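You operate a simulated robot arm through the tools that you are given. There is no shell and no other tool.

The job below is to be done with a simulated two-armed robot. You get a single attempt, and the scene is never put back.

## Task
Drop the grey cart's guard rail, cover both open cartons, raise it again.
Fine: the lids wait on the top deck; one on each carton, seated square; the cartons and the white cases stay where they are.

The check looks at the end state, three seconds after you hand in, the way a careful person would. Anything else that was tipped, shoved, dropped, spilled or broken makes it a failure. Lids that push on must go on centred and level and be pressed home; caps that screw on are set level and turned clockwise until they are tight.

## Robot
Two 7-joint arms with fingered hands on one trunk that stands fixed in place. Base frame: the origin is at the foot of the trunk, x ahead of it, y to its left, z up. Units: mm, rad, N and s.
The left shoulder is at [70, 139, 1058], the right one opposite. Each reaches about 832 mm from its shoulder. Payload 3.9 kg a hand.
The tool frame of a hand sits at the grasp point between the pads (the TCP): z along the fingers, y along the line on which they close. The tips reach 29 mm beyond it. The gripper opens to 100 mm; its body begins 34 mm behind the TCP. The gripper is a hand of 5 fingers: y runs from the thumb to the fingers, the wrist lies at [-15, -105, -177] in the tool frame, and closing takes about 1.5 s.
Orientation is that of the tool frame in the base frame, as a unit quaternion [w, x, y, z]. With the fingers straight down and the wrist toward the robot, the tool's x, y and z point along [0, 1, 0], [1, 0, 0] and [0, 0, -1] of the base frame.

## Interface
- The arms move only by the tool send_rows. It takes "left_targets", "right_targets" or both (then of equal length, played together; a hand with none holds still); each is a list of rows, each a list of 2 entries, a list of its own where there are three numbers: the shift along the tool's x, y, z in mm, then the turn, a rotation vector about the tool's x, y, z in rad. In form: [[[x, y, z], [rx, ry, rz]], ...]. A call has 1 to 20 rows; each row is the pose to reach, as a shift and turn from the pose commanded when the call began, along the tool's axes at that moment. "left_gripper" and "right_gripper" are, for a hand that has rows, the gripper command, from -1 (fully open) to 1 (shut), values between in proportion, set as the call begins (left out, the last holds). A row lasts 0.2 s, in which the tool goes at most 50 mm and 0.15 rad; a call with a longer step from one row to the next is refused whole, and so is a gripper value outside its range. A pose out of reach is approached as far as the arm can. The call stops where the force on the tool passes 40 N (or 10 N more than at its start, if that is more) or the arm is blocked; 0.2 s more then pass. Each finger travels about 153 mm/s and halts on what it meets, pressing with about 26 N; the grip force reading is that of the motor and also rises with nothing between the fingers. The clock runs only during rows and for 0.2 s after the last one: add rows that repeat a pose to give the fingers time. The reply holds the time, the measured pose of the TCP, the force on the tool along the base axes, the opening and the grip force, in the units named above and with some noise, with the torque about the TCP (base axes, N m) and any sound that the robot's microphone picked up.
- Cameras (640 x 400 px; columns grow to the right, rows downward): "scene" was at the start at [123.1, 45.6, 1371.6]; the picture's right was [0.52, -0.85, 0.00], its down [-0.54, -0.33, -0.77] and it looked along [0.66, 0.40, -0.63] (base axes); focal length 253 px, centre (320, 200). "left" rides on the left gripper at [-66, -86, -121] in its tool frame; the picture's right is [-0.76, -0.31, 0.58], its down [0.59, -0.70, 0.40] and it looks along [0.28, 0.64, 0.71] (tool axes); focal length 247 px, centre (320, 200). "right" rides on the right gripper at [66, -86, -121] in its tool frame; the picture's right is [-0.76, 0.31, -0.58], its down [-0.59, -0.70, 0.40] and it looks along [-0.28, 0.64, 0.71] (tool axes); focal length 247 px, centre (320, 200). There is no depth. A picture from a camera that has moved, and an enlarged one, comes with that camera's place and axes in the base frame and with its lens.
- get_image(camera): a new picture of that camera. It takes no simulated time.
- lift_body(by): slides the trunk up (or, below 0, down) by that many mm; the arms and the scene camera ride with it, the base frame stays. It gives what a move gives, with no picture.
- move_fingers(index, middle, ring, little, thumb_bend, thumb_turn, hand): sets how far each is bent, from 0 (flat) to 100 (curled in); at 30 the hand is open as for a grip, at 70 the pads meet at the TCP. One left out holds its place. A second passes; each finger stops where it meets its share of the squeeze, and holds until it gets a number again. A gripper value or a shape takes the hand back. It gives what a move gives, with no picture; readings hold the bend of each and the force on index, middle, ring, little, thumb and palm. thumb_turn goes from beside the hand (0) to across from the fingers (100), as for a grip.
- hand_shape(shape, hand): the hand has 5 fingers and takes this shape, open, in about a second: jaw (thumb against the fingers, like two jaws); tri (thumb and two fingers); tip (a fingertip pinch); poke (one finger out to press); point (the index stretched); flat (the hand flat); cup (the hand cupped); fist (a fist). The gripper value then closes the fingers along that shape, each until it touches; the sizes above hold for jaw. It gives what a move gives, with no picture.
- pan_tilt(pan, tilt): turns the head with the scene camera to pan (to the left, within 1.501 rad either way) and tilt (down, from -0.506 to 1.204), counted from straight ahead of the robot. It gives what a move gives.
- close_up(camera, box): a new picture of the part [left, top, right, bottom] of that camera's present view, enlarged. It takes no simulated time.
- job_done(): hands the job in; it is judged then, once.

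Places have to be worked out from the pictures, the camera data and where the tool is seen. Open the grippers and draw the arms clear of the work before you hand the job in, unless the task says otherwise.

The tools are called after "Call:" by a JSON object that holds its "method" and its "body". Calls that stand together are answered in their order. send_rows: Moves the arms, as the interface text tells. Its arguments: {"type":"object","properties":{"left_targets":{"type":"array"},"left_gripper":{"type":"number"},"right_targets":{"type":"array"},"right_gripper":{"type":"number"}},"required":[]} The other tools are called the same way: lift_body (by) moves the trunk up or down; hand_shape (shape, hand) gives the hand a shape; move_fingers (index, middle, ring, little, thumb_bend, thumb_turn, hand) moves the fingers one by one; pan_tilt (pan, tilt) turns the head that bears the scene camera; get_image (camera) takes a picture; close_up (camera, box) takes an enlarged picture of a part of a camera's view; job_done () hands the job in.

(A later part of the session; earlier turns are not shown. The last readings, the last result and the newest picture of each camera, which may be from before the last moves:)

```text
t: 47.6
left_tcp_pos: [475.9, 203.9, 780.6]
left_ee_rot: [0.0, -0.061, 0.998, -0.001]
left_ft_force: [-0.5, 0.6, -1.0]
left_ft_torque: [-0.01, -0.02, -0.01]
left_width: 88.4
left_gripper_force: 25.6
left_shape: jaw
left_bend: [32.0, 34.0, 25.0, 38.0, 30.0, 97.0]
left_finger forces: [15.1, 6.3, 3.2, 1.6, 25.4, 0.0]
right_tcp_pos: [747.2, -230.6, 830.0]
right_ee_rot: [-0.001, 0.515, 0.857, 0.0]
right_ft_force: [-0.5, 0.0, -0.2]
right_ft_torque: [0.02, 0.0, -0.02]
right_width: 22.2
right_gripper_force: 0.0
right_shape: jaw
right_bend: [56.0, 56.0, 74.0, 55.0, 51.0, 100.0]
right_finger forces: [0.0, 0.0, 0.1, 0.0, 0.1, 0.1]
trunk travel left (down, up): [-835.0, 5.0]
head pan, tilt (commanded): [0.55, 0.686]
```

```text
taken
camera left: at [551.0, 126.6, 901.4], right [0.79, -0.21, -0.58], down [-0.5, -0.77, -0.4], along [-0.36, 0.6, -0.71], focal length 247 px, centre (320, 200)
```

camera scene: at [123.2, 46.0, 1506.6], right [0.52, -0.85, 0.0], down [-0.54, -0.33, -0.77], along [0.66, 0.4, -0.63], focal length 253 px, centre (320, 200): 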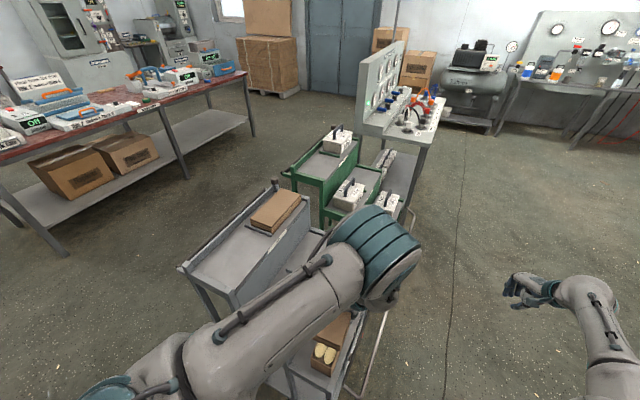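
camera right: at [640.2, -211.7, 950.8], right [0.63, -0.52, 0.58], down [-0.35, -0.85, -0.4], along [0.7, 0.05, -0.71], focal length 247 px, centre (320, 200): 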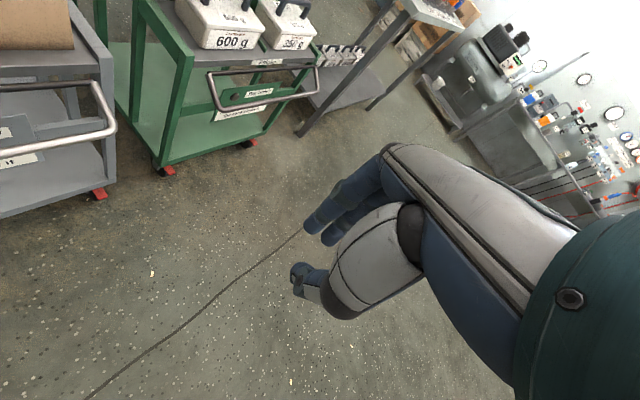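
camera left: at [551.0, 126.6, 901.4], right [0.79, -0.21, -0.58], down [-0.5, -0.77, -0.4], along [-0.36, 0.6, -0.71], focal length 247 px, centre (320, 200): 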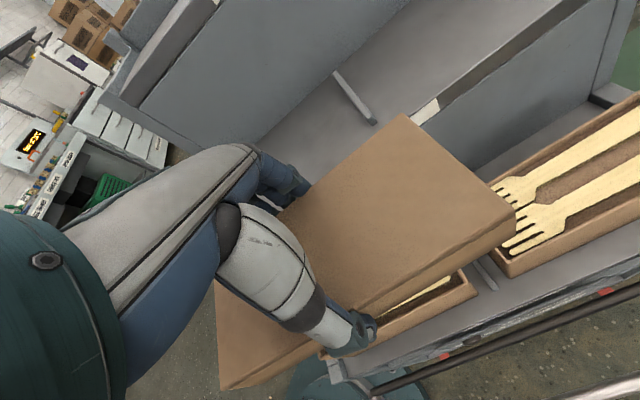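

The left arm can place directly, so no staging is needed. To align precisely I step back 73 mm so the left camera sees both the whole carton and the held lid, and measure both in that one view.

Call:
{"method": "send_rows", "body": {"left_targets": [[[-4.4, 24.3, 0], [0, 0, 0]], [[-8.9, 48.6, 0], [0, 0, 0]], [[-13.3, 76, 0], [0, 0, 0]], [[-13.3, 76, 0], [0, 0, 0]]]}}

Call:
{"method": "close_up", "body": {"camera": "left", "box": [300, 260, 540, 400]}}

Call:
{"method": "close_up", "body": {"camera": "left", "box": [360, 80, 540, 260]}}

Call:
{"method": "close_up", "body": {"camera": "left", "box": [190, 260, 390, 400]}}

```text
t: 48.6
left_tcp_pos: [478.9, 280.5, 780.7]
left_ee_rot: [-0.001, -0.062, 0.998, 0.0]
left_ft_force: [0.4, 0.1, -0.2]
left_ft_torque: [0.0, -0.01, -0.01]
left_width: 88.7
left_gripper_force: 25.9
left_shape: jaw
left_bend: [32.0, 34.0, 25.0, 38.0, 30.0, 97.0]
left_finger forces: [14.9, 6.2, 3.4, 1.5, 25.4, 0.0]
right_tcp_pos: [746.7, -230.9, 829.0]
right_ee_rot: [-0.001, 0.515, 0.857, 0.0]
right_ft_force: [0.4, -0.6, -0.4]
right_ft_torque: [0.0, 0.0, 0.01]
right_width: 22.5
right_gripper_force: 0.1
right_shape: jaw
right_bend: [56.0, 56.0, 74.0, 55.0, 51.0, 100.0]
right_finger forces: [0.0, 0.0, 0.0, 0.1, 0.1, 0.0]
trunk travel left (down, up): [-835.0, 5.0]
head pan, tilt (commanded): [0.55, 0.686]
```

```text
2.67 times, centred on (420, 330) of left
camera zoom: at [554.0, 203.2, 901.4], right [0.79, -0.21, -0.58], down [-0.5, -0.77, -0.4], along [-0.36, 0.6, -0.71], focal length 659 px, centre (53, -147)
```

zoom: 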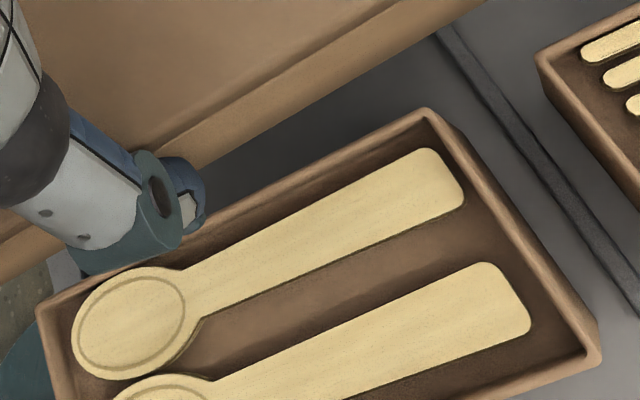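

```text
2.22 times, centred on (450, 170) of left
camera zoom: at [554.0, 203.2, 901.4], right [0.79, -0.21, -0.58], down [-0.5, -0.77, -0.4], along [-0.36, 0.6, -0.71], focal length 549 px, centre (31, 267)
```

zoom: 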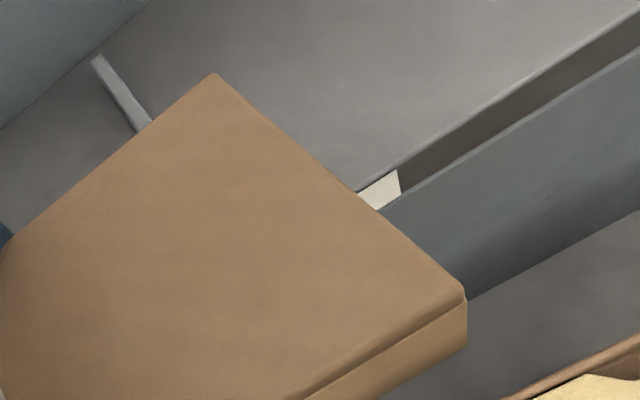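

```text
2.86 times, centred on (290, 330) of left
camera zoom: at [554.0, 203.2, 901.4], right [0.79, -0.21, -0.58], down [-0.5, -0.77, -0.4], along [-0.36, 0.6, -0.71], focal length 706 px, centre (406, -171)
```

zoom: 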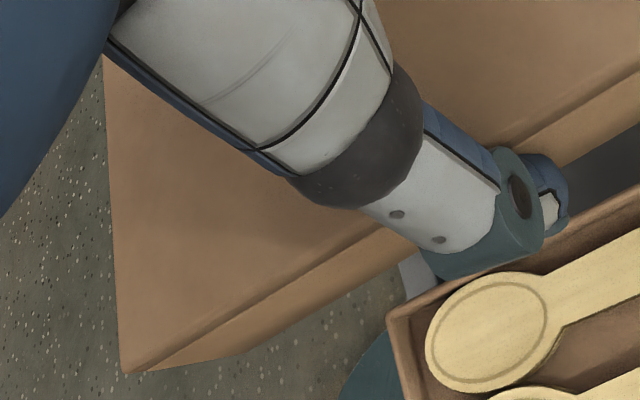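

Measured in one view: the lid is about 191 x 88.5 x 35 mm, its centre 5 mm to the thumb side of the TCP; the carton centre is 38 mm nearer and 76 mm to the right, with about 0.8° relative yaw. I move over the carton with that correction and come down to about 40 mm above its rim.

Call:
{"method": "send_rows", "body": {"left_targets": [[[10, -18, 0], [0, 0, 0.004]], [[20, -36, 0], [0, 0, 0.007]], [[30, -54, 0], [0, 0, 0.011]], [[38.5, -71.5, 5], [0, 0, 0.014]], [[38.5, -71.5, 20], [0, 0, 0.014]], [[38.5, -71.5, 40], [0, 0, 0.014]], [[38.5, -71.5, 60], [0, 0, 0.014]], [[38.5, -71.5, 66], [0, 0, 0.014]], [[38.5, -71.5, 66], [0, 0, 0.014]]]}}

Call:
{"method": "get_image", "body": {"camera": "left"}}

Call:
{"method": "get_image", "body": {"camera": "scene"}}

Call:
{"method": "get_image", "body": {"camera": "right"}}

```text
t: 50.6
left_tcp_pos: [449.4, 205.1, 715.7]
left_ee_rot: [0.0, -0.055, 0.999, -0.001]
left_ft_force: [-0.7, 0.0, 0.6]
left_ft_torque: [0.01, 0.07, 0.01]
left_width: 88.3
left_gripper_force: 26.1
left_shape: jaw
left_bend: [32.0, 34.0, 25.0, 38.0, 30.0, 97.0]
left_finger forces: [15.0, 6.3, 3.3, 1.5, 25.4, 0.0]
right_tcp_pos: [748.4, -229.6, 828.5]
right_ee_rot: [-0.002, 0.515, 0.857, -0.001]
right_ft_force: [0.1, 0.1, -0.1]
right_ft_torque: [0.04, -0.03, -0.02]
right_width: 22.3
right_gripper_force: 0.0
right_shape: jaw
right_bend: [56.0, 56.0, 74.0, 55.0, 51.0, 100.0]
right_finger forces: [0.0, 0.0, 0.0, 0.1, 0.0, 0.0]
trunk travel left (down, up): [-835.0, 5.0]
head pan, tilt (commanded): [0.55, 0.686]
```

```text
taken
camera left: at [524.1, 126.8, 836.0], right [0.79, -0.22, -0.58], down [-0.51, -0.76, -0.4], along [-0.35, 0.6, -0.71], focal length 247 px, centre (320, 200)
```

left: 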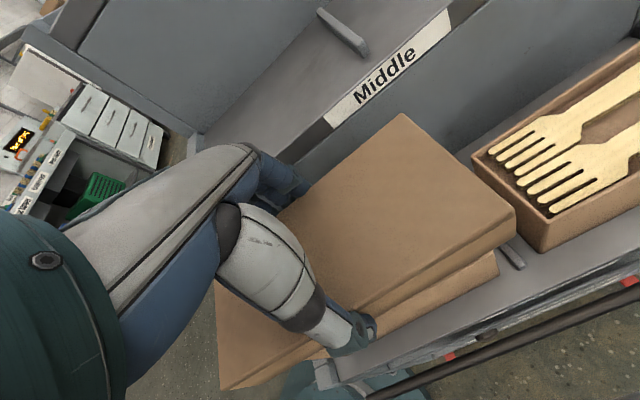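

```text
taken
camera scene: at [123.1, 45.6, 1506.6], right [0.52, -0.85, 0.0], down [-0.54, -0.33, -0.77], along [0.66, 0.4, -0.63], focal length 253 px, centre (320, 200)
```

scene: 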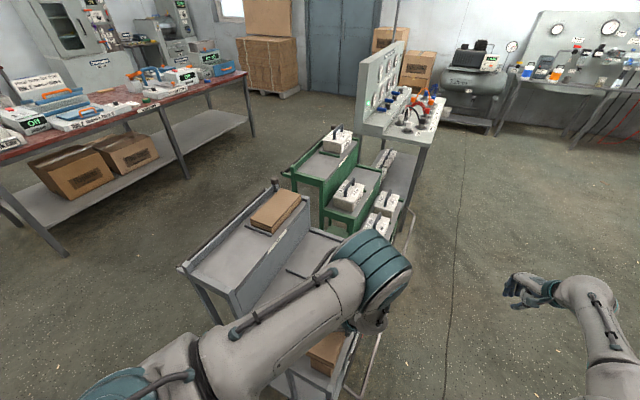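

```text
taken
camera right: at [640.0, -212.2, 951.0], right [0.63, -0.52, 0.58], down [-0.34, -0.85, -0.4], along [0.7, 0.05, -0.71], focal length 247 px, centre (320, 200)
```

right: 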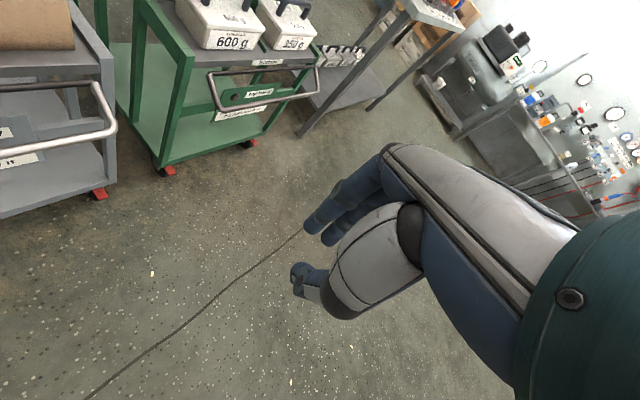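

The lid hovers above the spoon carton. I zoom on the visible far-right corners of lid and carton to verify centring.

Call:
{"method": "close_up", "body": {"camera": "left", "box": [380, 180, 560, 330]}}

Call:
{"method": "close_up", "body": {"camera": "left", "box": [200, 280, 400, 400]}}

Call:
{"method": "close_up", "body": {"camera": "scene", "box": [280, 290, 400, 400]}}

```text
2.67 times, centred on (470, 255) of left
camera zoom: at [524.1, 126.8, 836.0], right [0.79, -0.22, -0.58], down [-0.51, -0.76, -0.4], along [-0.35, 0.6, -0.71], focal length 659 px, centre (-80, 53)
```

zoom: 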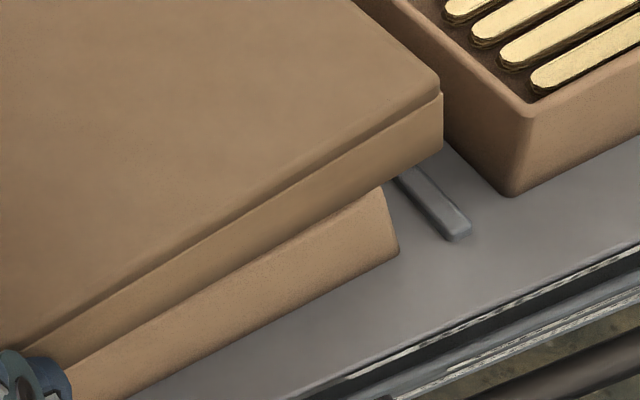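

```text
3.20 times, centred on (300, 340) of left
camera zoom: at [524.1, 126.8, 836.0], right [0.79, -0.22, -0.58], down [-0.51, -0.76, -0.4], along [-0.35, 0.6, -0.71], focal length 790 px, centre (384, -248)
```

zoom: 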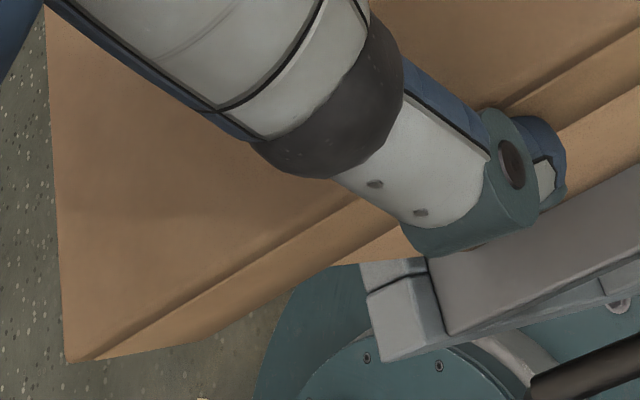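

```text
3.64 times, centred on (340, 345) of scene
camera zoom: at [123.1, 45.6, 1506.6], right [0.52, -0.85, 0.0], down [-0.54, -0.33, -0.77], along [0.66, 0.4, -0.63], focal length 919 px, centre (247, -327)
```

zoom: 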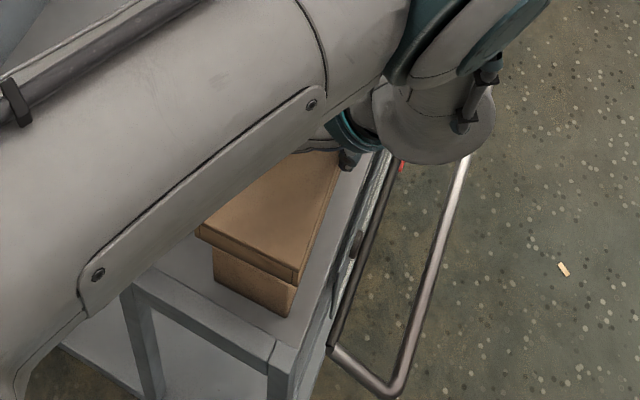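

Lid overhang is about 10 mm at the far end, 5 mm at the near end, 7–10 mm on the right side: nearly centred, needing about 2 mm toward the robot. I apply that and lower until the lid's skirt is about 12 mm above the rim.

Call:
{"method": "send_rows", "body": {"left_targets": [[[2, 0, 5], [0, 0, 0]], [[2, 0, 15], [0, 0, 0]], [[2, 0, 26], [0, 0, 0]], [[2, 0, 26], [0, 0, 0]]]}}

Call:
{"method": "close_up", "body": {"camera": "left", "box": [380, 180, 560, 330]}}

Call:
{"method": "close_up", "body": {"camera": "scene", "box": [290, 320, 390, 390]}}

```text
t: 51.6
left_tcp_pos: [448.0, 205.1, 690.0]
left_ee_rot: [0.0, -0.055, 0.998, -0.001]
left_ft_force: [-1.2, -0.1, -0.5]
left_ft_torque: [0.01, 0.02, 0.01]
left_width: 88.2
left_gripper_force: 26.2
left_shape: jaw
left_bend: [32.0, 34.0, 25.0, 38.0, 30.0, 97.0]
left_finger forces: [14.9, 6.2, 3.3, 1.5, 25.4, 0.0]
right_tcp_pos: [746.1, -230.1, 829.6]
right_ee_rot: [-0.001, 0.514, 0.858, 0.0]
right_ft_force: [0.4, 0.4, -0.6]
right_ft_torque: [0.04, 0.0, 0.03]
right_width: 22.3
right_gripper_force: 0.1
right_shape: jaw
right_bend: [56.0, 56.0, 74.0, 55.0, 51.0, 100.0]
right_finger forces: [0.0, 0.1, 0.1, 0.0, 0.1, 0.0]
trunk travel left (down, up): [-835.0, 5.0]
head pan, tilt (commanded): [0.55, 0.686]
```

```text
2.67 times, centred on (470, 255) of left
camera zoom: at [521.9, 126.4, 809.9], right [0.79, -0.22, -0.58], down [-0.51, -0.76, -0.4], along [-0.35, 0.6, -0.71], focal length 659 px, centre (-80, 53)
```

zoom: 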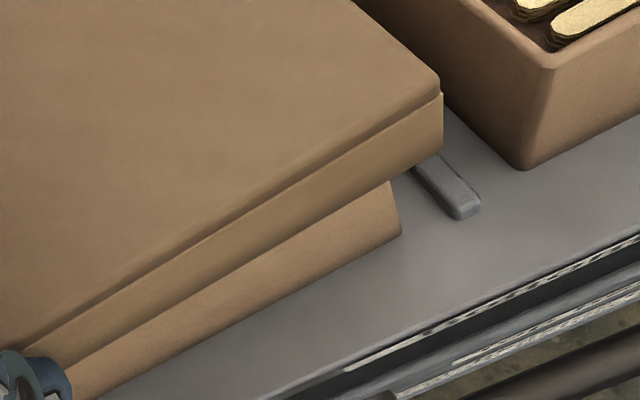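

```text
5.71 times, centred on (340, 355) of scene
camera zoom: at [123.0, 45.6, 1506.6], right [0.52, -0.85, 0.0], down [-0.54, -0.33, -0.77], along [0.66, 0.4, -0.63], focal length 1445 px, centre (206, -686)
```

zoom: 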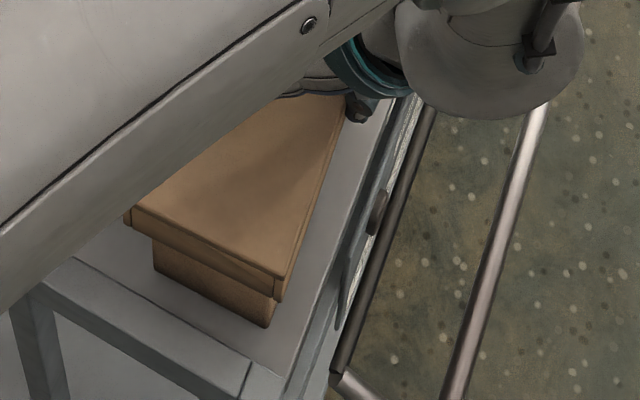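

The near end, seen by the scene camera, shows the lid centred within about 1–2 mm both ways. I lower slowly to engage the skirt on the carton.

Call:
{"method": "send_rows", "body": {"left_targets": [[[0, 0, 5], [0, 0, 0]], [[0, 0, 10], [0, 0, 0]], [[0, 0, 15], [0, 0, 0]], [[0, 0, 20], [0, 0, 0]], [[0, 0, 25], [0, 0, 0]], [[0, 0, 25], [0, 0, 0]]]}}

Call:
{"method": "close_up", "body": {"camera": "left", "box": [380, 180, 560, 330]}}

Call:
{"method": "close_up", "body": {"camera": "scene", "box": [290, 320, 390, 390]}}

```text
t: 53.0
left_tcp_pos: [448.3, 205.6, 664.2]
left_ee_rot: [0.0, -0.055, 0.998, -0.001]
left_ft_force: [-0.5, -0.4, -0.4]
left_ft_torque: [-0.02, -0.02, 0.0]
left_width: 88.2
left_gripper_force: 25.7
left_shape: jaw
left_bend: [32.0, 34.0, 25.0, 38.0, 30.0, 97.0]
left_finger forces: [14.9, 6.2, 3.3, 1.4, 25.5, 0.1]
right_tcp_pos: [747.7, -229.2, 829.6]
right_ee_rot: [-0.001, 0.514, 0.858, 0.0]
right_ft_force: [0.0, -0.3, 0.5]
right_ft_torque: [-0.01, -0.02, 0.0]
right_width: 22.5
right_gripper_force: 0.1
right_shape: jaw
right_bend: [56.0, 56.0, 74.0, 55.0, 51.0, 100.0]
right_finger forces: [0.1, 0.0, 0.0, 0.0, 0.0, 0.0]
trunk travel left (down, up): [-835.0, 5.0]
head pan, tilt (commanded): [0.55, 0.686]
```

```text
2.67 times, centred on (470, 255) of left
camera zoom: at [522.0, 127.4, 783.8], right [0.79, -0.22, -0.58], down [-0.51, -0.76, -0.4], along [-0.35, 0.6, -0.71], focal length 659 px, centre (-80, 53)
```

zoom: 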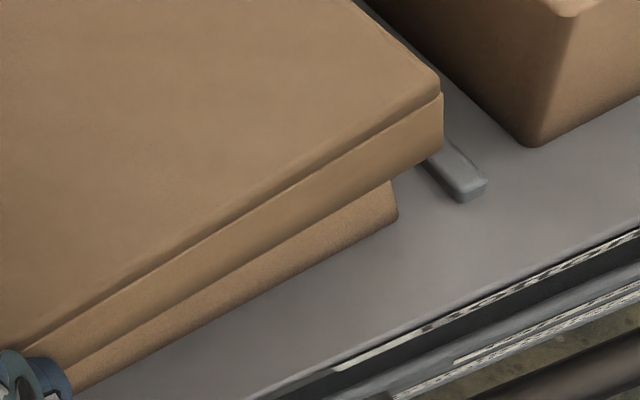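

```text
5.71 times, centred on (340, 355) of scene
camera zoom: at [123.1, 45.6, 1506.6], right [0.52, -0.85, 0.0], down [-0.54, -0.33, -0.77], along [0.66, 0.4, -0.63], focal length 1445 px, centre (206, -686)
```

zoom: 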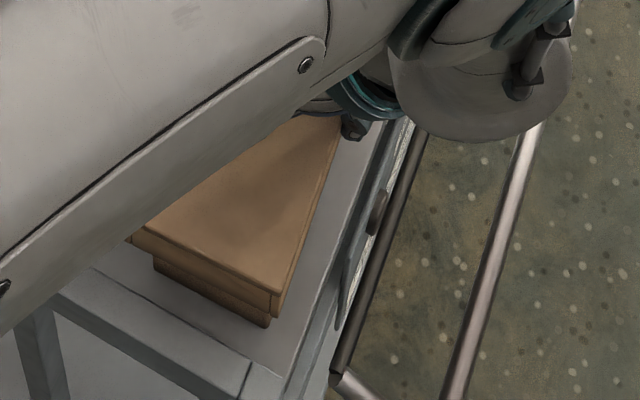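

No contact force, so the skirt is passing around the rim. I keep lowering in small steps until the lid seats.

Call:
{"method": "send_rows", "body": {"left_targets": [[[0, 0, 4], [0, 0, 0]], [[0, 0, 8], [0, 0, 0]], [[0, 0, 12], [0, 0, 0]], [[0, 0, 15], [0, 0, 0]], [[0, 0, 15], [0, 0, 0]]]}}

Call:
{"method": "close_up", "body": {"camera": "left", "box": [380, 180, 560, 330]}}

Call:
{"method": "close_up", "body": {"camera": "scene", "box": [290, 320, 390, 390]}}

```text
t: 54.2
left_tcp_pos: [448.4, 205.2, 648.3]
left_ee_rot: [0.0, -0.055, 0.998, -0.001]
left_ft_force: [0.7, 0.4, 1.2]
left_ft_torque: [-0.1, -0.04, 0.0]
left_width: 88.3
left_gripper_force: 26.1
left_shape: jaw
left_bend: [32.0, 34.0, 25.0, 38.0, 30.0, 97.0]
left_finger forces: [15.2, 6.1, 3.2, 1.5, 25.4, 0.0]
right_tcp_pos: [747.1, -228.9, 829.1]
right_ee_rot: [-0.001, 0.514, 0.858, 0.0]
right_ft_force: [-0.1, -0.4, 0.1]
right_ft_torque: [-0.04, -0.02, -0.04]
right_width: 22.4
right_gripper_force: 0.1
right_shape: jaw
right_bend: [56.0, 56.0, 74.0, 55.0, 51.0, 100.0]
right_finger forces: [0.0, 0.1, 0.0, 0.0, 0.1, 0.0]
trunk travel left (down, up): [-835.0, 5.0]
head pan, tilt (commanded): [0.55, 0.686]
```

```text
2.67 times, centred on (470, 255) of left
camera zoom: at [522.1, 126.8, 769.9], right [0.79, -0.22, -0.58], down [-0.51, -0.76, -0.4], along [-0.35, 0.6, -0.71], focal length 659 px, centre (-80, 53)
```

zoom: 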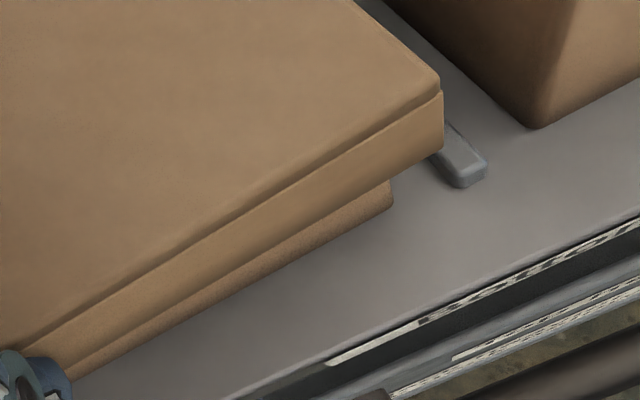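

```text
5.71 times, centred on (340, 355) of scene
camera zoom: at [123.0, 45.6, 1506.6], right [0.52, -0.85, 0.0], down [-0.54, -0.33, -0.77], along [0.66, 0.4, -0.63], focal length 1445 px, centre (206, -686)
```

zoom: 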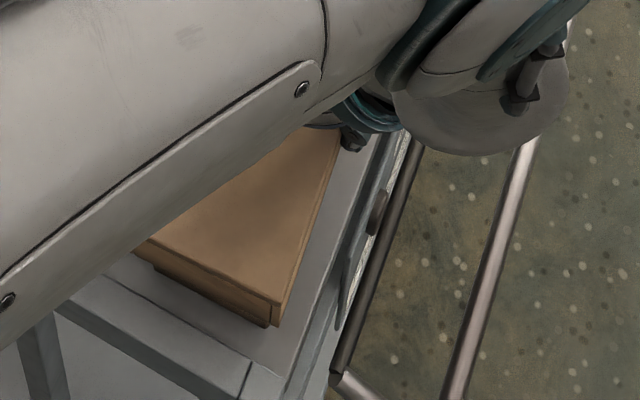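

A slight vertical force begins to show. I continue 2 mm at a time.

Call:
{"method": "send_rows", "body": {"left_targets": [[[0, 0, 2], [0, 0, 0]], [[0, 0, 4], [0, 0, 0]], [[0, 0, 4], [0, 0, 0]]]}}

Call:
{"method": "send_rows", "body": {"left_targets": [[[0, 0, 2], [0, 0, 0]], [[0, 0, 4], [0, 0, 0]], [[0, 0, 4], [0, 0, 0]]]}}

```text
t: 55.0
left_tcp_pos: [447.9, 205.6, 648.3]
left_ee_rot: [0.002, -0.055, 0.998, 0.0]
left_ft_force: [-0.3, -0.1, 23.7]
left_ft_torque: [-0.36, 0.02, -0.03]
left_width: 87.9
left_gripper_force: 26.2
left_shape: jaw
left_bend: [32.0, 34.0, 25.0, 38.0, 30.0, 97.0]
left_finger forces: [17.4, 6.6, 3.2, 2.2, 28.0, 0.0]
right_tcp_pos: [745.3, -230.7, 831.1]
right_ee_rot: [-0.001, 0.514, 0.858, 0.001]
right_ft_force: [0.7, 0.1, -0.4]
right_ft_torque: [0.01, 0.0, 0.0]
right_width: 22.3
right_gripper_force: 0.2
right_shape: jaw
right_bend: [56.0, 56.0, 74.0, 55.0, 51.0, 100.0]
right_finger forces: [0.0, 0.0, 0.0, 0.0, 0.0, 0.1]
trunk travel left (down, up): [-835.0, 5.0]
head pan, tilt (commanded): [0.55, 0.686]
```

```text
t: 55.5
left_tcp_pos: [449.8, 205.9, 646.6]
left_ee_rot: [0.004, -0.053, 0.999, 0.002]
left_ft_force: [-8.9, -3.8, 32.7]
left_ft_torque: [-0.65, 0.13, 0.18]
left_width: 87.3
left_gripper_force: 26.6
left_shape: jaw
left_bend: [32.0, 34.0, 25.0, 38.0, 30.0, 98.0]
left_finger forces: [17.3, 6.6, 3.1, 2.0, 29.7, 0.0]
right_tcp_pos: [744.4, -230.8, 830.1]
right_ee_rot: [0.001, 0.515, 0.857, 0.001]
right_ft_force: [-0.3, 0.5, -0.3]
right_ft_torque: [-0.01, 0.03, 0.02]
right_width: 22.4
right_gripper_force: 0.1
right_shape: jaw
right_bend: [56.0, 56.0, 74.0, 55.0, 51.0, 100.0]
right_finger forces: [0.0, 0.0, 0.0, 0.1, 0.0, 0.0]
trunk travel left (down, up): [-835.0, 5.0]
head pan, tilt (commanded): [0.55, 0.686]
stopped in row 2 (left hand): the force on the tool passed its limit at 43 N (the readings are from after the stop); the commanded pose is now the measured one
```

Firm contact at TCP z≈647. I look closely to judge whether the lid is down evenly or hanging on an edge.

Call:
{"method": "close_up", "body": {"camera": "left", "box": [380, 180, 560, 330]}}

Call:
{"method": "close_up", "body": {"camera": "scene", "box": [290, 320, 390, 390]}}

Call:
{"method": "close_up", "body": {"camera": "left", "box": [200, 280, 400, 400]}}

```text
2.67 times, centred on (470, 255) of left
camera zoom: at [522.9, 126.3, 767.7], right [0.79, -0.22, -0.57], down [-0.51, -0.76, -0.41], along [-0.35, 0.61, -0.71], focal length 659 px, centre (-80, 53)
```

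zoom: 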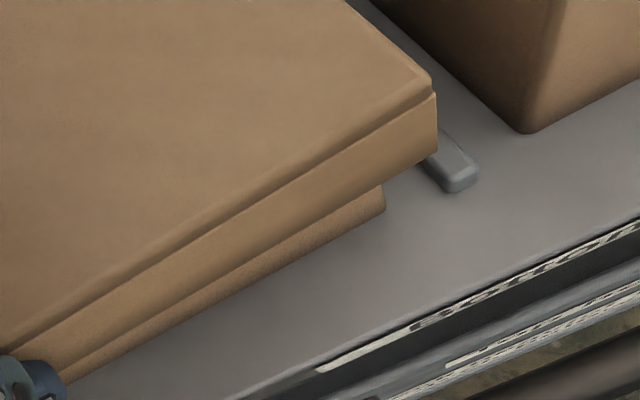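

```text
5.71 times, centred on (340, 355) of scene
camera zoom: at [118.8, 43.8, 1507.1], right [0.52, -0.85, 0.0], down [-0.54, -0.33, -0.78], along [0.66, 0.4, -0.63], focal length 1445 px, centre (206, -686)
```

zoom: 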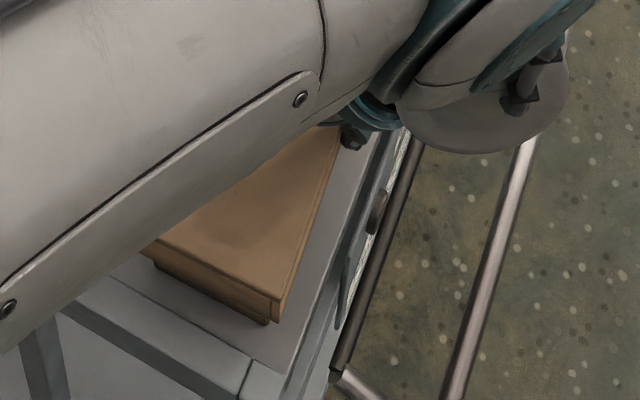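

```text
3.20 times, centred on (300, 340) of left
camera zoom: at [522.9, 126.3, 767.7], right [0.79, -0.22, -0.57], down [-0.51, -0.76, -0.41], along [-0.35, 0.61, -0.71], focal length 790 px, centre (384, -248)
```

zoom: 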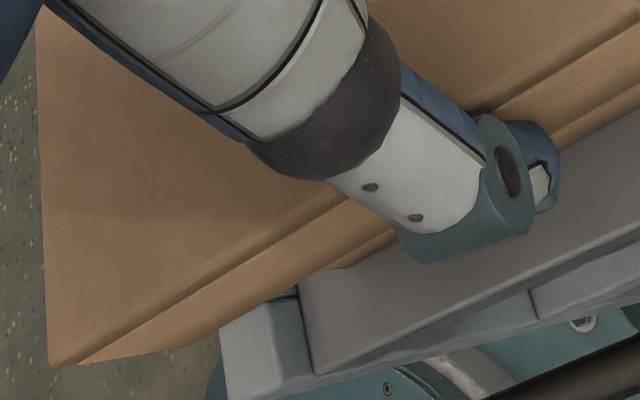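

The lid's top slab (about 8 mm) rests on the rim: exposed carton height matches a fully seated lid. I open the hand moderately to release it.

Call:
{"method": "move_fingers", "body": {"hand": "left", "index": 27, "middle": 27, "ring": 24, "little": 27, "thumb_bend": 24}}

Call:
{"method": "close_up", "body": {"camera": "left", "box": [220, 120, 560, 380]}}

Call:
{"method": "close_up", "body": {"camera": "scene", "box": [290, 320, 390, 390]}}

```text
t: 56.5
left_tcp_pos: [451.0, 205.9, 643.1]
left_ee_rot: [0.002, -0.054, 0.999, 0.0]
left_ft_force: [0.2, -0.3, -0.7]
left_ft_torque: [-0.03, -0.01, 0.03]
left_width: 104.7
left_gripper_force: 0.0
left_shape: fingers
left_bend: [27.0, 27.0, 24.0, 27.0, 24.0, 100.0]
left_finger forces: [0.0, 0.0, 0.0, 0.0, 0.0, 0.1]
right_tcp_pos: [747.3, -229.8, 829.5]
right_ee_rot: [-0.002, 0.514, 0.858, 0.0]
right_ft_force: [0.4, 0.4, -0.4]
right_ft_torque: [-0.02, 0.01, 0.02]
right_width: 22.3
right_gripper_force: 0.1
right_shape: jaw
right_bend: [56.0, 56.0, 74.0, 55.0, 51.0, 100.0]
right_finger forces: [0.0, 0.1, 0.0, 0.0, 0.1, 0.0]
trunk travel left (down, up): [-835.0, 5.0]
head pan, tilt (commanded): [0.55, 0.686]
```

```text
1.54 times, centred on (390, 250) of left
camera zoom: at [523.7, 127.0, 764.9], right [0.79, -0.22, -0.57], down [-0.51, -0.76, -0.4], along [-0.35, 0.61, -0.71], focal length 380 px, centre (212, 123)
```

zoom: 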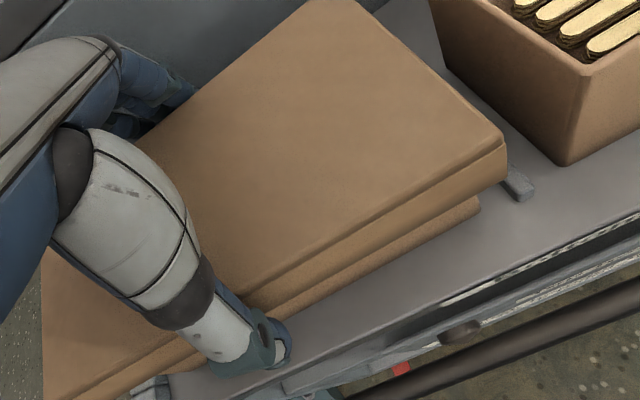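

```text
5.71 times, centred on (340, 355) of scene
camera zoom: at [122.7, 45.4, 1506.6], right [0.52, -0.85, 0.0], down [-0.54, -0.33, -0.77], along [0.66, 0.4, -0.63], focal length 1445 px, centre (206, -686)
```

zoom: 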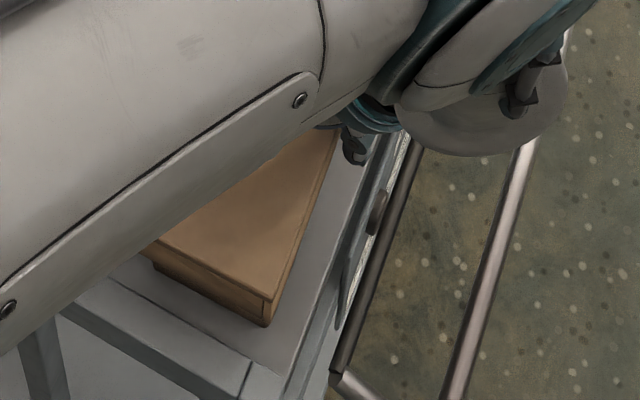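

Released; the lid settled slightly by itself. I lift the hand straight up and clear to inspect it.

Call:
{"method": "send_rows", "body": {"left_targets": [[[0, 0, -8], [0, 0, 0]], [[0, 0, -20], [0, 0, 0]], [[0, 0, -40], [0, 0, 0]], [[0, 0, -65], [0, 0, 0]], [[0, 0, -95], [0, 0, 0]], [[-10, 20, -125], [0, 0, 0]], [[-25, 45, -140], [0, 0, 0]], [[-35, 75, -150], [0, 0, 0]], [[-35, 75, -150], [0, 0, 0]]]}}

Call:
{"method": "get_image", "body": {"camera": "left"}}

Call:
{"method": "get_image", "body": {"camera": "scene"}}

```text
t: 58.5
left_tcp_pos: [474.4, 285.7, 794.2]
left_ee_rot: [0.001, -0.054, 0.999, 0.0]
left_ft_force: [0.1, 0.5, -0.3]
left_ft_torque: [-0.01, 0.0, 0.0]
left_width: 104.3
left_gripper_force: 0.0
left_shape: fingers
left_bend: [27.0, 27.0, 24.0, 27.0, 24.0, 100.0]
left_finger forces: [0.1, 0.0, 0.0, 0.0, 0.1, 0.1]
right_tcp_pos: [746.5, -229.6, 829.8]
right_ee_rot: [0.0, 0.514, 0.858, 0.0]
right_ft_force: [-0.1, 0.0, -0.3]
right_ft_torque: [0.02, -0.02, 0.0]
right_width: 22.2
right_gripper_force: 0.1
right_shape: jaw
right_bend: [56.0, 56.0, 74.0, 55.0, 51.0, 100.0]
right_finger forces: [0.0, 0.1, 0.0, 0.0, 0.0, 0.0]
trunk travel left (down, up): [-835.0, 5.0]
head pan, tilt (commanded): [0.55, 0.686]
```

```text
taken
camera left: at [548.0, 206.8, 914.8], right [0.79, -0.22, -0.57], down [-0.51, -0.76, -0.4], along [-0.35, 0.61, -0.71], focal length 247 px, centre (320, 200)
```

left: 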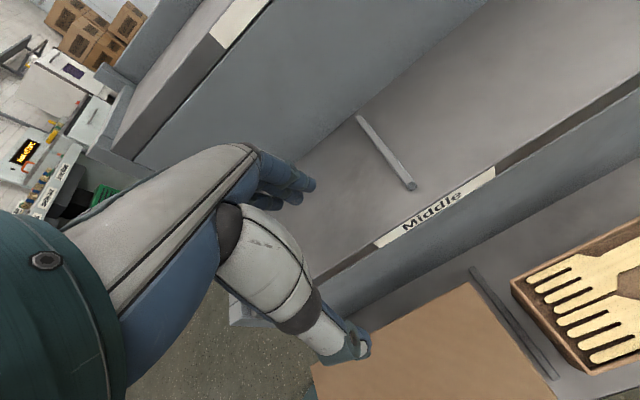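

```text
taken
camera scene: at [123.1, 45.2, 1506.6], right [0.52, -0.85, 0.0], down [-0.54, -0.33, -0.77], along [0.66, 0.4, -0.63], focal length 253 px, centre (320, 200)
```

scene: 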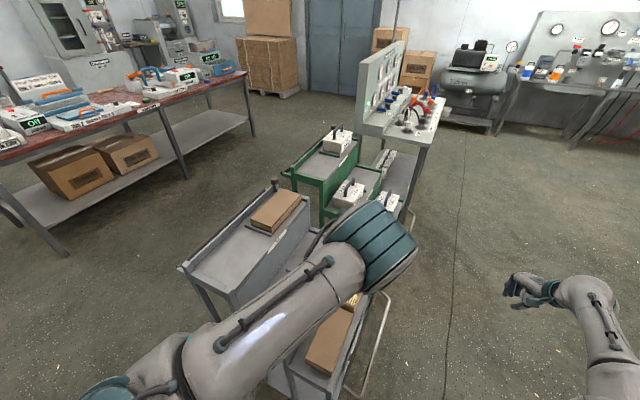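

Lid 1 sits on the spoon carton. I zoom in on it from both cameras to check squareness and seating.

Call:
{"method": "close_up", "body": {"camera": "scene", "box": [285, 290, 385, 390]}}

Call:
{"method": "close_up", "body": {"camera": "left", "box": [300, 250, 640, 400]}}

```text
4.00 times, centred on (335, 340) of scene
camera zoom: at [123.1, 45.2, 1506.6], right [0.52, -0.85, 0.0], down [-0.54, -0.33, -0.77], along [0.66, 0.4, -0.63], focal length 1011 px, centre (260, -360)
```

zoom: 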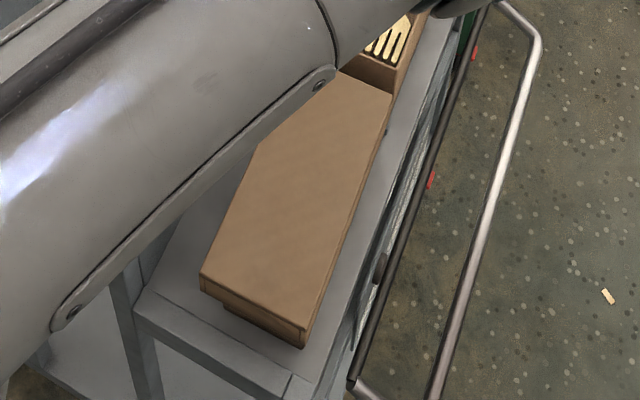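

```text
1.88 times, centred on (470, 325) of left
camera zoom: at [548.0, 206.8, 914.8], right [0.79, -0.22, -0.57], down [-0.51, -0.76, -0.4], along [-0.35, 0.61, -0.71], focal length 465 px, centre (38, -35)
```

zoom: 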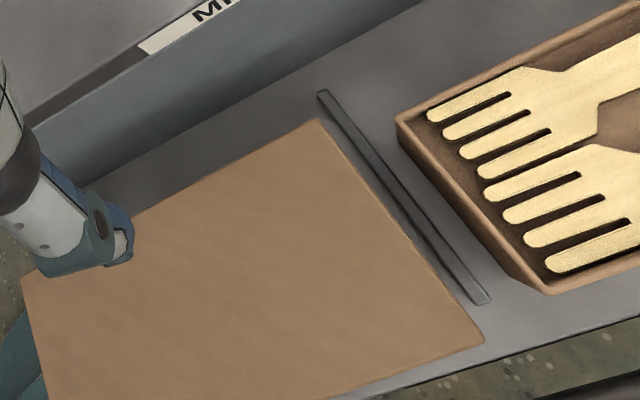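

I zoom further on the near end to judge how centred the lid is on the carton.

Call:
{"method": "close_up", "body": {"camera": "scene", "box": [325, 350, 375, 385]}}

Call:
{"method": "close_up", "body": {"camera": "scene", "box": [300, 350, 350, 385]}}

Call:
{"method": "close_up", "body": {"camera": "left", "box": [440, 300, 580, 400]}}

```text
11.43 times, centred on (350, 368) of scene
camera zoom: at [123.1, 45.2, 1506.6], right [0.52, -0.85, 0.0], down [-0.54, -0.33, -0.77], along [0.66, 0.4, -0.63], focal length 2889 px, centre (-23, -1714)
```

zoom: 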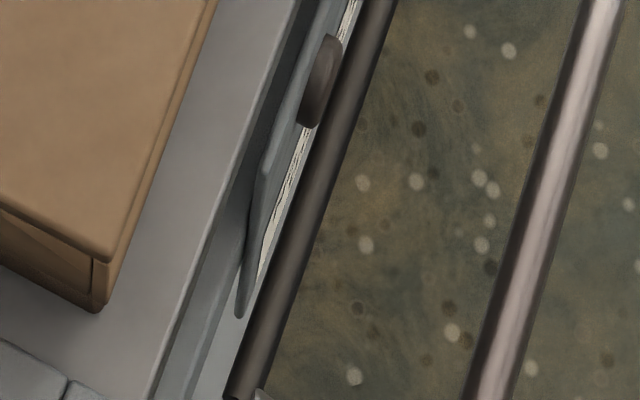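

```text
11.43 times, centred on (325, 368) of scene
camera zoom: at [123.1, 45.2, 1506.6], right [0.52, -0.85, 0.0], down [-0.54, -0.33, -0.77], along [0.66, 0.4, -0.63], focal length 2889 px, centre (263, -1714)
```

zoom: 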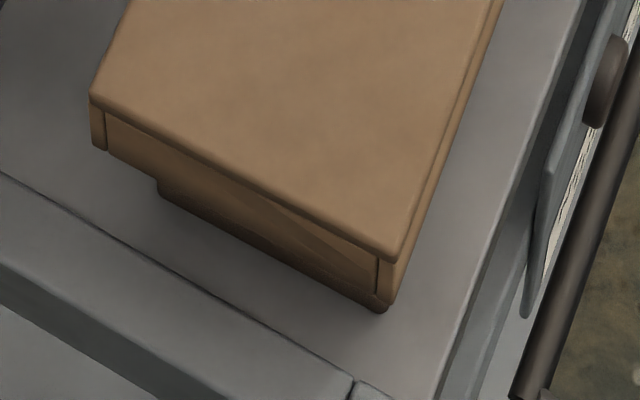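

```text
4.00 times, centred on (510, 350) of left
camera zoom: at [548.0, 206.8, 914.8], right [0.79, -0.22, -0.57], down [-0.51, -0.76, -0.4], along [-0.35, 0.61, -0.71], focal length 988 px, centre (-440, -400)
```

zoom: 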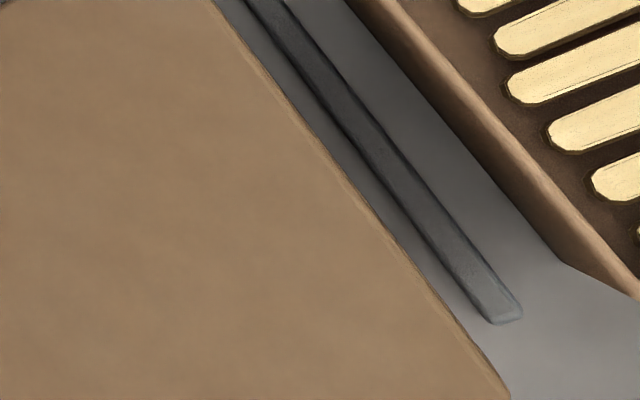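

Scene geometry shows the lid is down (top ≈646, matching rim + slab) and square, but sits about 5.5 mm toward the middle deck. I'll nudge it back with the finger row: first return above it, offset so that both sides clear.

Call:
{"method": "send_rows", "body": {"left_targets": [[[9, -18, 0], [0, 0, 0]], [[18, -36, 0], [0, 0, 0]], [[28, -54, 10], [0, 0, 0]], [[37.1, -72.3, 30], [0, 0, 0]], [[37.1, -72.3, 60], [0, 0, 0]], [[37.1, -72.3, 94], [0, 0, 0]], [[37.1, -72.3, 94], [0, 0, 0]]]}}

Call:
{"method": "get_image", "body": {"camera": "left"}}

Call:
{"method": "close_up", "body": {"camera": "scene", "box": [290, 310, 390, 390]}}

```text
t: 60.1
left_tcp_pos: [448.4, 208.1, 698.3]
left_ee_rot: [0.002, -0.055, 0.998, 0.0]
left_ft_force: [-0.7, -0.3, -0.1]
left_ft_torque: [0.02, -0.02, -0.01]
left_width: 104.6
left_gripper_force: 0.1
left_shape: fingers
left_bend: [27.0, 27.0, 24.0, 27.0, 24.0, 100.0]
left_finger forces: [0.0, 0.0, 0.0, 0.0, 0.0, 0.0]
right_tcp_pos: [746.6, -229.1, 829.4]
right_ee_rot: [0.0, 0.514, 0.858, 0.0]
right_ft_force: [-0.5, -0.1, -0.3]
right_ft_torque: [0.01, -0.01, 0.02]
right_width: 22.5
right_gripper_force: 0.1
right_shape: jaw
right_bend: [56.0, 56.0, 74.0, 55.0, 51.0, 100.0]
right_finger forces: [0.1, 0.0, 0.0, 0.0, 0.0, 0.1]
trunk travel left (down, up): [-835.0, 5.0]
head pan, tilt (commanded): [0.55, 0.686]
```

```text
taken
camera left: at [521.8, 128.8, 819.0], right [0.79, -0.22, -0.57], down [-0.51, -0.76, -0.4], along [-0.35, 0.61, -0.71], focal length 247 px, centre (320, 200)
```

left: 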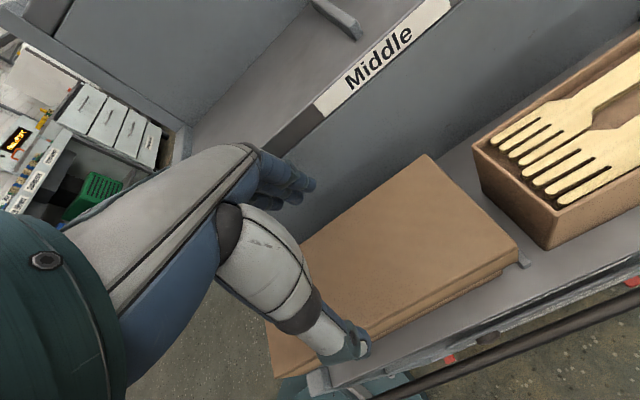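

```text
5.00 times, centred on (340, 350) of scene
camera zoom: at [122.5, 45.5, 1506.6], right [0.52, -0.85, 0.0], down [-0.54, -0.33, -0.77], along [0.66, 0.4, -0.63], focal length 1264 px, centre (220, -550)
```

zoom: 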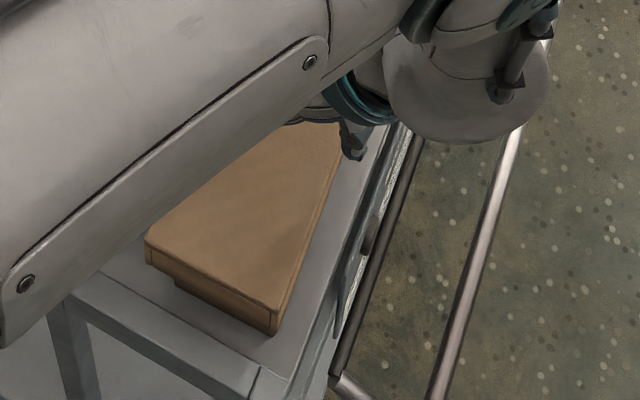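

I zoom on the far-right corner from this view to cross-check the lateral offset before nudging.

Call:
{"method": "close_up", "body": {"camera": "left", "box": [400, 190, 560, 320]}}

Call:
{"method": "close_up", "body": {"camera": "left", "box": [220, 140, 340, 240]}}

```text
3.08 times, centred on (480, 255) of left
camera zoom: at [521.8, 128.8, 819.0], right [0.79, -0.22, -0.57], down [-0.51, -0.76, -0.4], along [-0.35, 0.61, -0.71], focal length 760 px, centre (-172, 31)
```

zoom: 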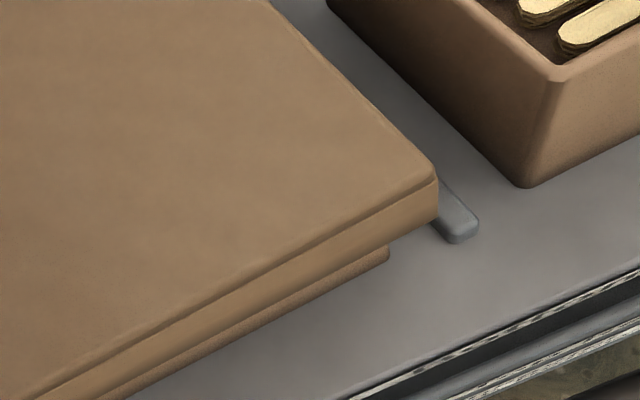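

```text
4.00 times, centred on (280, 190) of left
camera zoom: at [521.8, 128.8, 819.0], right [0.79, -0.22, -0.57], down [-0.51, -0.76, -0.4], along [-0.35, 0.61, -0.71], focal length 988 px, centre (480, 240)
```

zoom: 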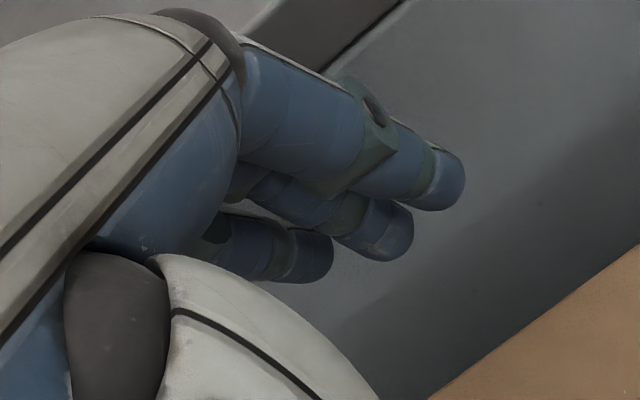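

Both views agree: right overhang 4 mm instead of 9.5, far and near overhang equal. I descend around the lid and push it gently toward the rail side with the finger row.

Call:
{"method": "send_rows", "body": {"left_targets": [[[0, 0, 12], [0, 0, 0]], [[0, 0, 24], [0, 0, 0]], [[0, 0, 36], [0, 0, 0]], [[0, 0, 46], [0, 0, 0]], [[0, -4, 46], [0, 0, 0]], [[0, -8, 46], [0, 0, 0]], [[0, -8, 46], [0, 0, 0]]]}}

Call:
{"method": "close_up", "body": {"camera": "left", "box": [380, 160, 560, 310]}}

Call:
{"method": "close_up", "body": {"camera": "scene", "box": [290, 320, 390, 390]}}

```text
t: 61.7
left_tcp_pos: [449.3, 199.3, 653.3]
left_ee_rot: [0.002, -0.054, 0.999, 0.0]
left_ft_force: [0.8, -0.3, 1.1]
left_ft_torque: [0.01, -0.03, 0.04]
left_width: 105.0
left_gripper_force: 0.4
left_shape: fingers
left_bend: [27.0, 27.0, 24.0, 27.0, 24.0, 100.0]
left_finger forces: [0.2, 0.1, 0.0, 0.0, 0.0, 0.0]
right_tcp_pos: [747.2, -229.4, 830.3]
right_ee_rot: [-0.001, 0.514, 0.858, -0.001]
right_ft_force: [-0.1, 0.2, 0.5]
right_ft_torque: [0.01, 0.0, -0.01]
right_width: 22.3
right_gripper_force: 0.1
right_shape: jaw
right_bend: [56.0, 56.0, 74.0, 55.0, 51.0, 100.0]
right_finger forces: [0.0, 0.0, 0.0, 0.0, 0.0, 0.1]
trunk travel left (down, up): [-835.0, 5.0]
head pan, tilt (commanded): [0.55, 0.686]
```

```text
2.67 times, centred on (470, 235) of left
camera zoom: at [522.7, 121.6, 774.1], right [0.79, -0.22, -0.57], down [-0.51, -0.76, -0.4], along [-0.35, 0.61, -0.71], focal length 659 px, centre (-80, 107)
```

zoom: 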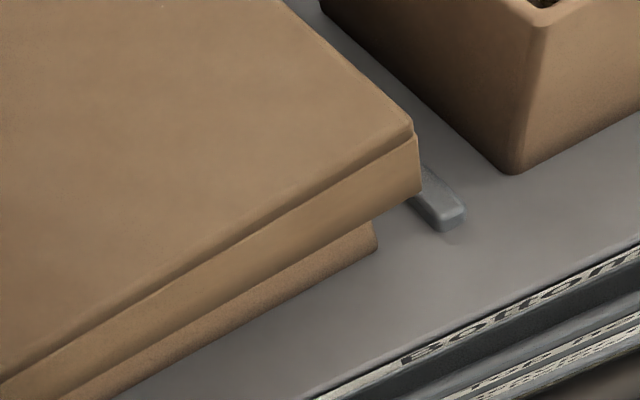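

```text
5.71 times, centred on (340, 355) of scene
camera zoom: at [123.1, 45.7, 1506.6], right [0.52, -0.85, 0.0], down [-0.54, -0.33, -0.77], along [0.66, 0.4, -0.63], focal length 1445 px, centre (206, -686)
```

zoom: 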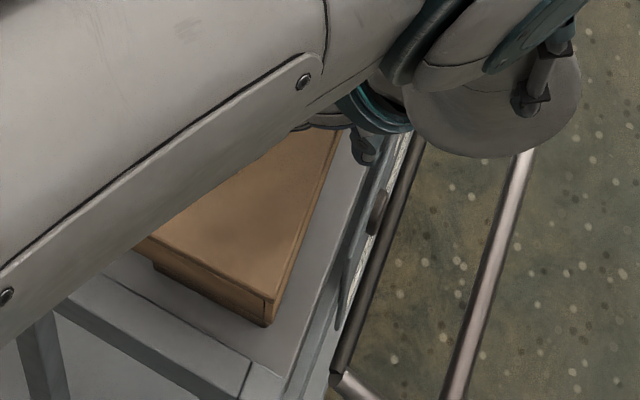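

Just touching (index 0.2 N). I push another 5 mm toward the rail.

Call:
{"method": "send_rows", "body": {"left_targets": [[[0, -2, 0], [0, 0, 0]], [[0, -4, 0], [0, 0, 0]], [[0, -5, 0], [0, 0, 0]], [[0, -5, 0], [0, 0, 0]]]}}

Call:
{"method": "close_up", "body": {"camera": "left", "box": [380, 160, 560, 310]}}

Call:
{"method": "close_up", "body": {"camera": "scene", "box": [300, 345, 370, 390]}}

```text
t: 62.7
left_tcp_pos: [449.5, 195.2, 655.4]
left_ee_rot: [0.001, -0.055, 0.998, 0.0]
left_ft_force: [0.0, -0.4, -0.1]
left_ft_torque: [0.01, -0.01, 0.01]
left_width: 104.9
left_gripper_force: 0.4
left_shape: fingers
left_bend: [27.0, 27.0, 24.0, 27.0, 24.0, 100.0]
left_finger forces: [0.2, 0.1, 0.1, 0.0, 0.1, 0.0]
right_tcp_pos: [747.7, -229.6, 828.6]
right_ee_rot: [-0.002, 0.514, 0.858, 0.0]
right_ft_force: [0.6, 0.3, -0.5]
right_ft_torque: [0.0, 0.01, 0.0]
right_width: 22.5
right_gripper_force: 0.1
right_shape: jaw
right_bend: [56.0, 56.0, 74.0, 55.0, 51.0, 100.0]
right_finger forces: [0.0, 0.0, 0.0, 0.0, 0.1, 0.0]
trunk travel left (down, up): [-835.0, 5.0]
head pan, tilt (commanded): [0.55, 0.686]
```

```text
2.67 times, centred on (470, 235) of left
camera zoom: at [523.3, 117.0, 775.1], right [0.79, -0.22, -0.57], down [-0.51, -0.76, -0.4], along [-0.35, 0.61, -0.71], focal length 659 px, centre (-80, 107)
```

zoom: 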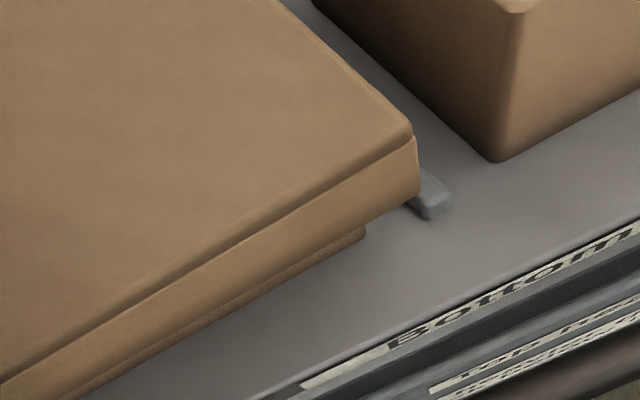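

```text
8.89 times, centred on (335, 368) of scene
camera zoom: at [123.1, 45.7, 1506.6], right [0.52, -0.85, 0.0], down [-0.54, -0.33, -0.77], along [0.66, 0.4, -0.63], focal length 2247 px, centre (187, -1289)
```

zoom: 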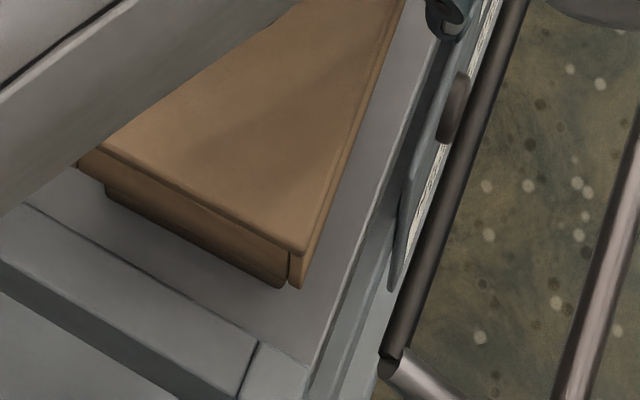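

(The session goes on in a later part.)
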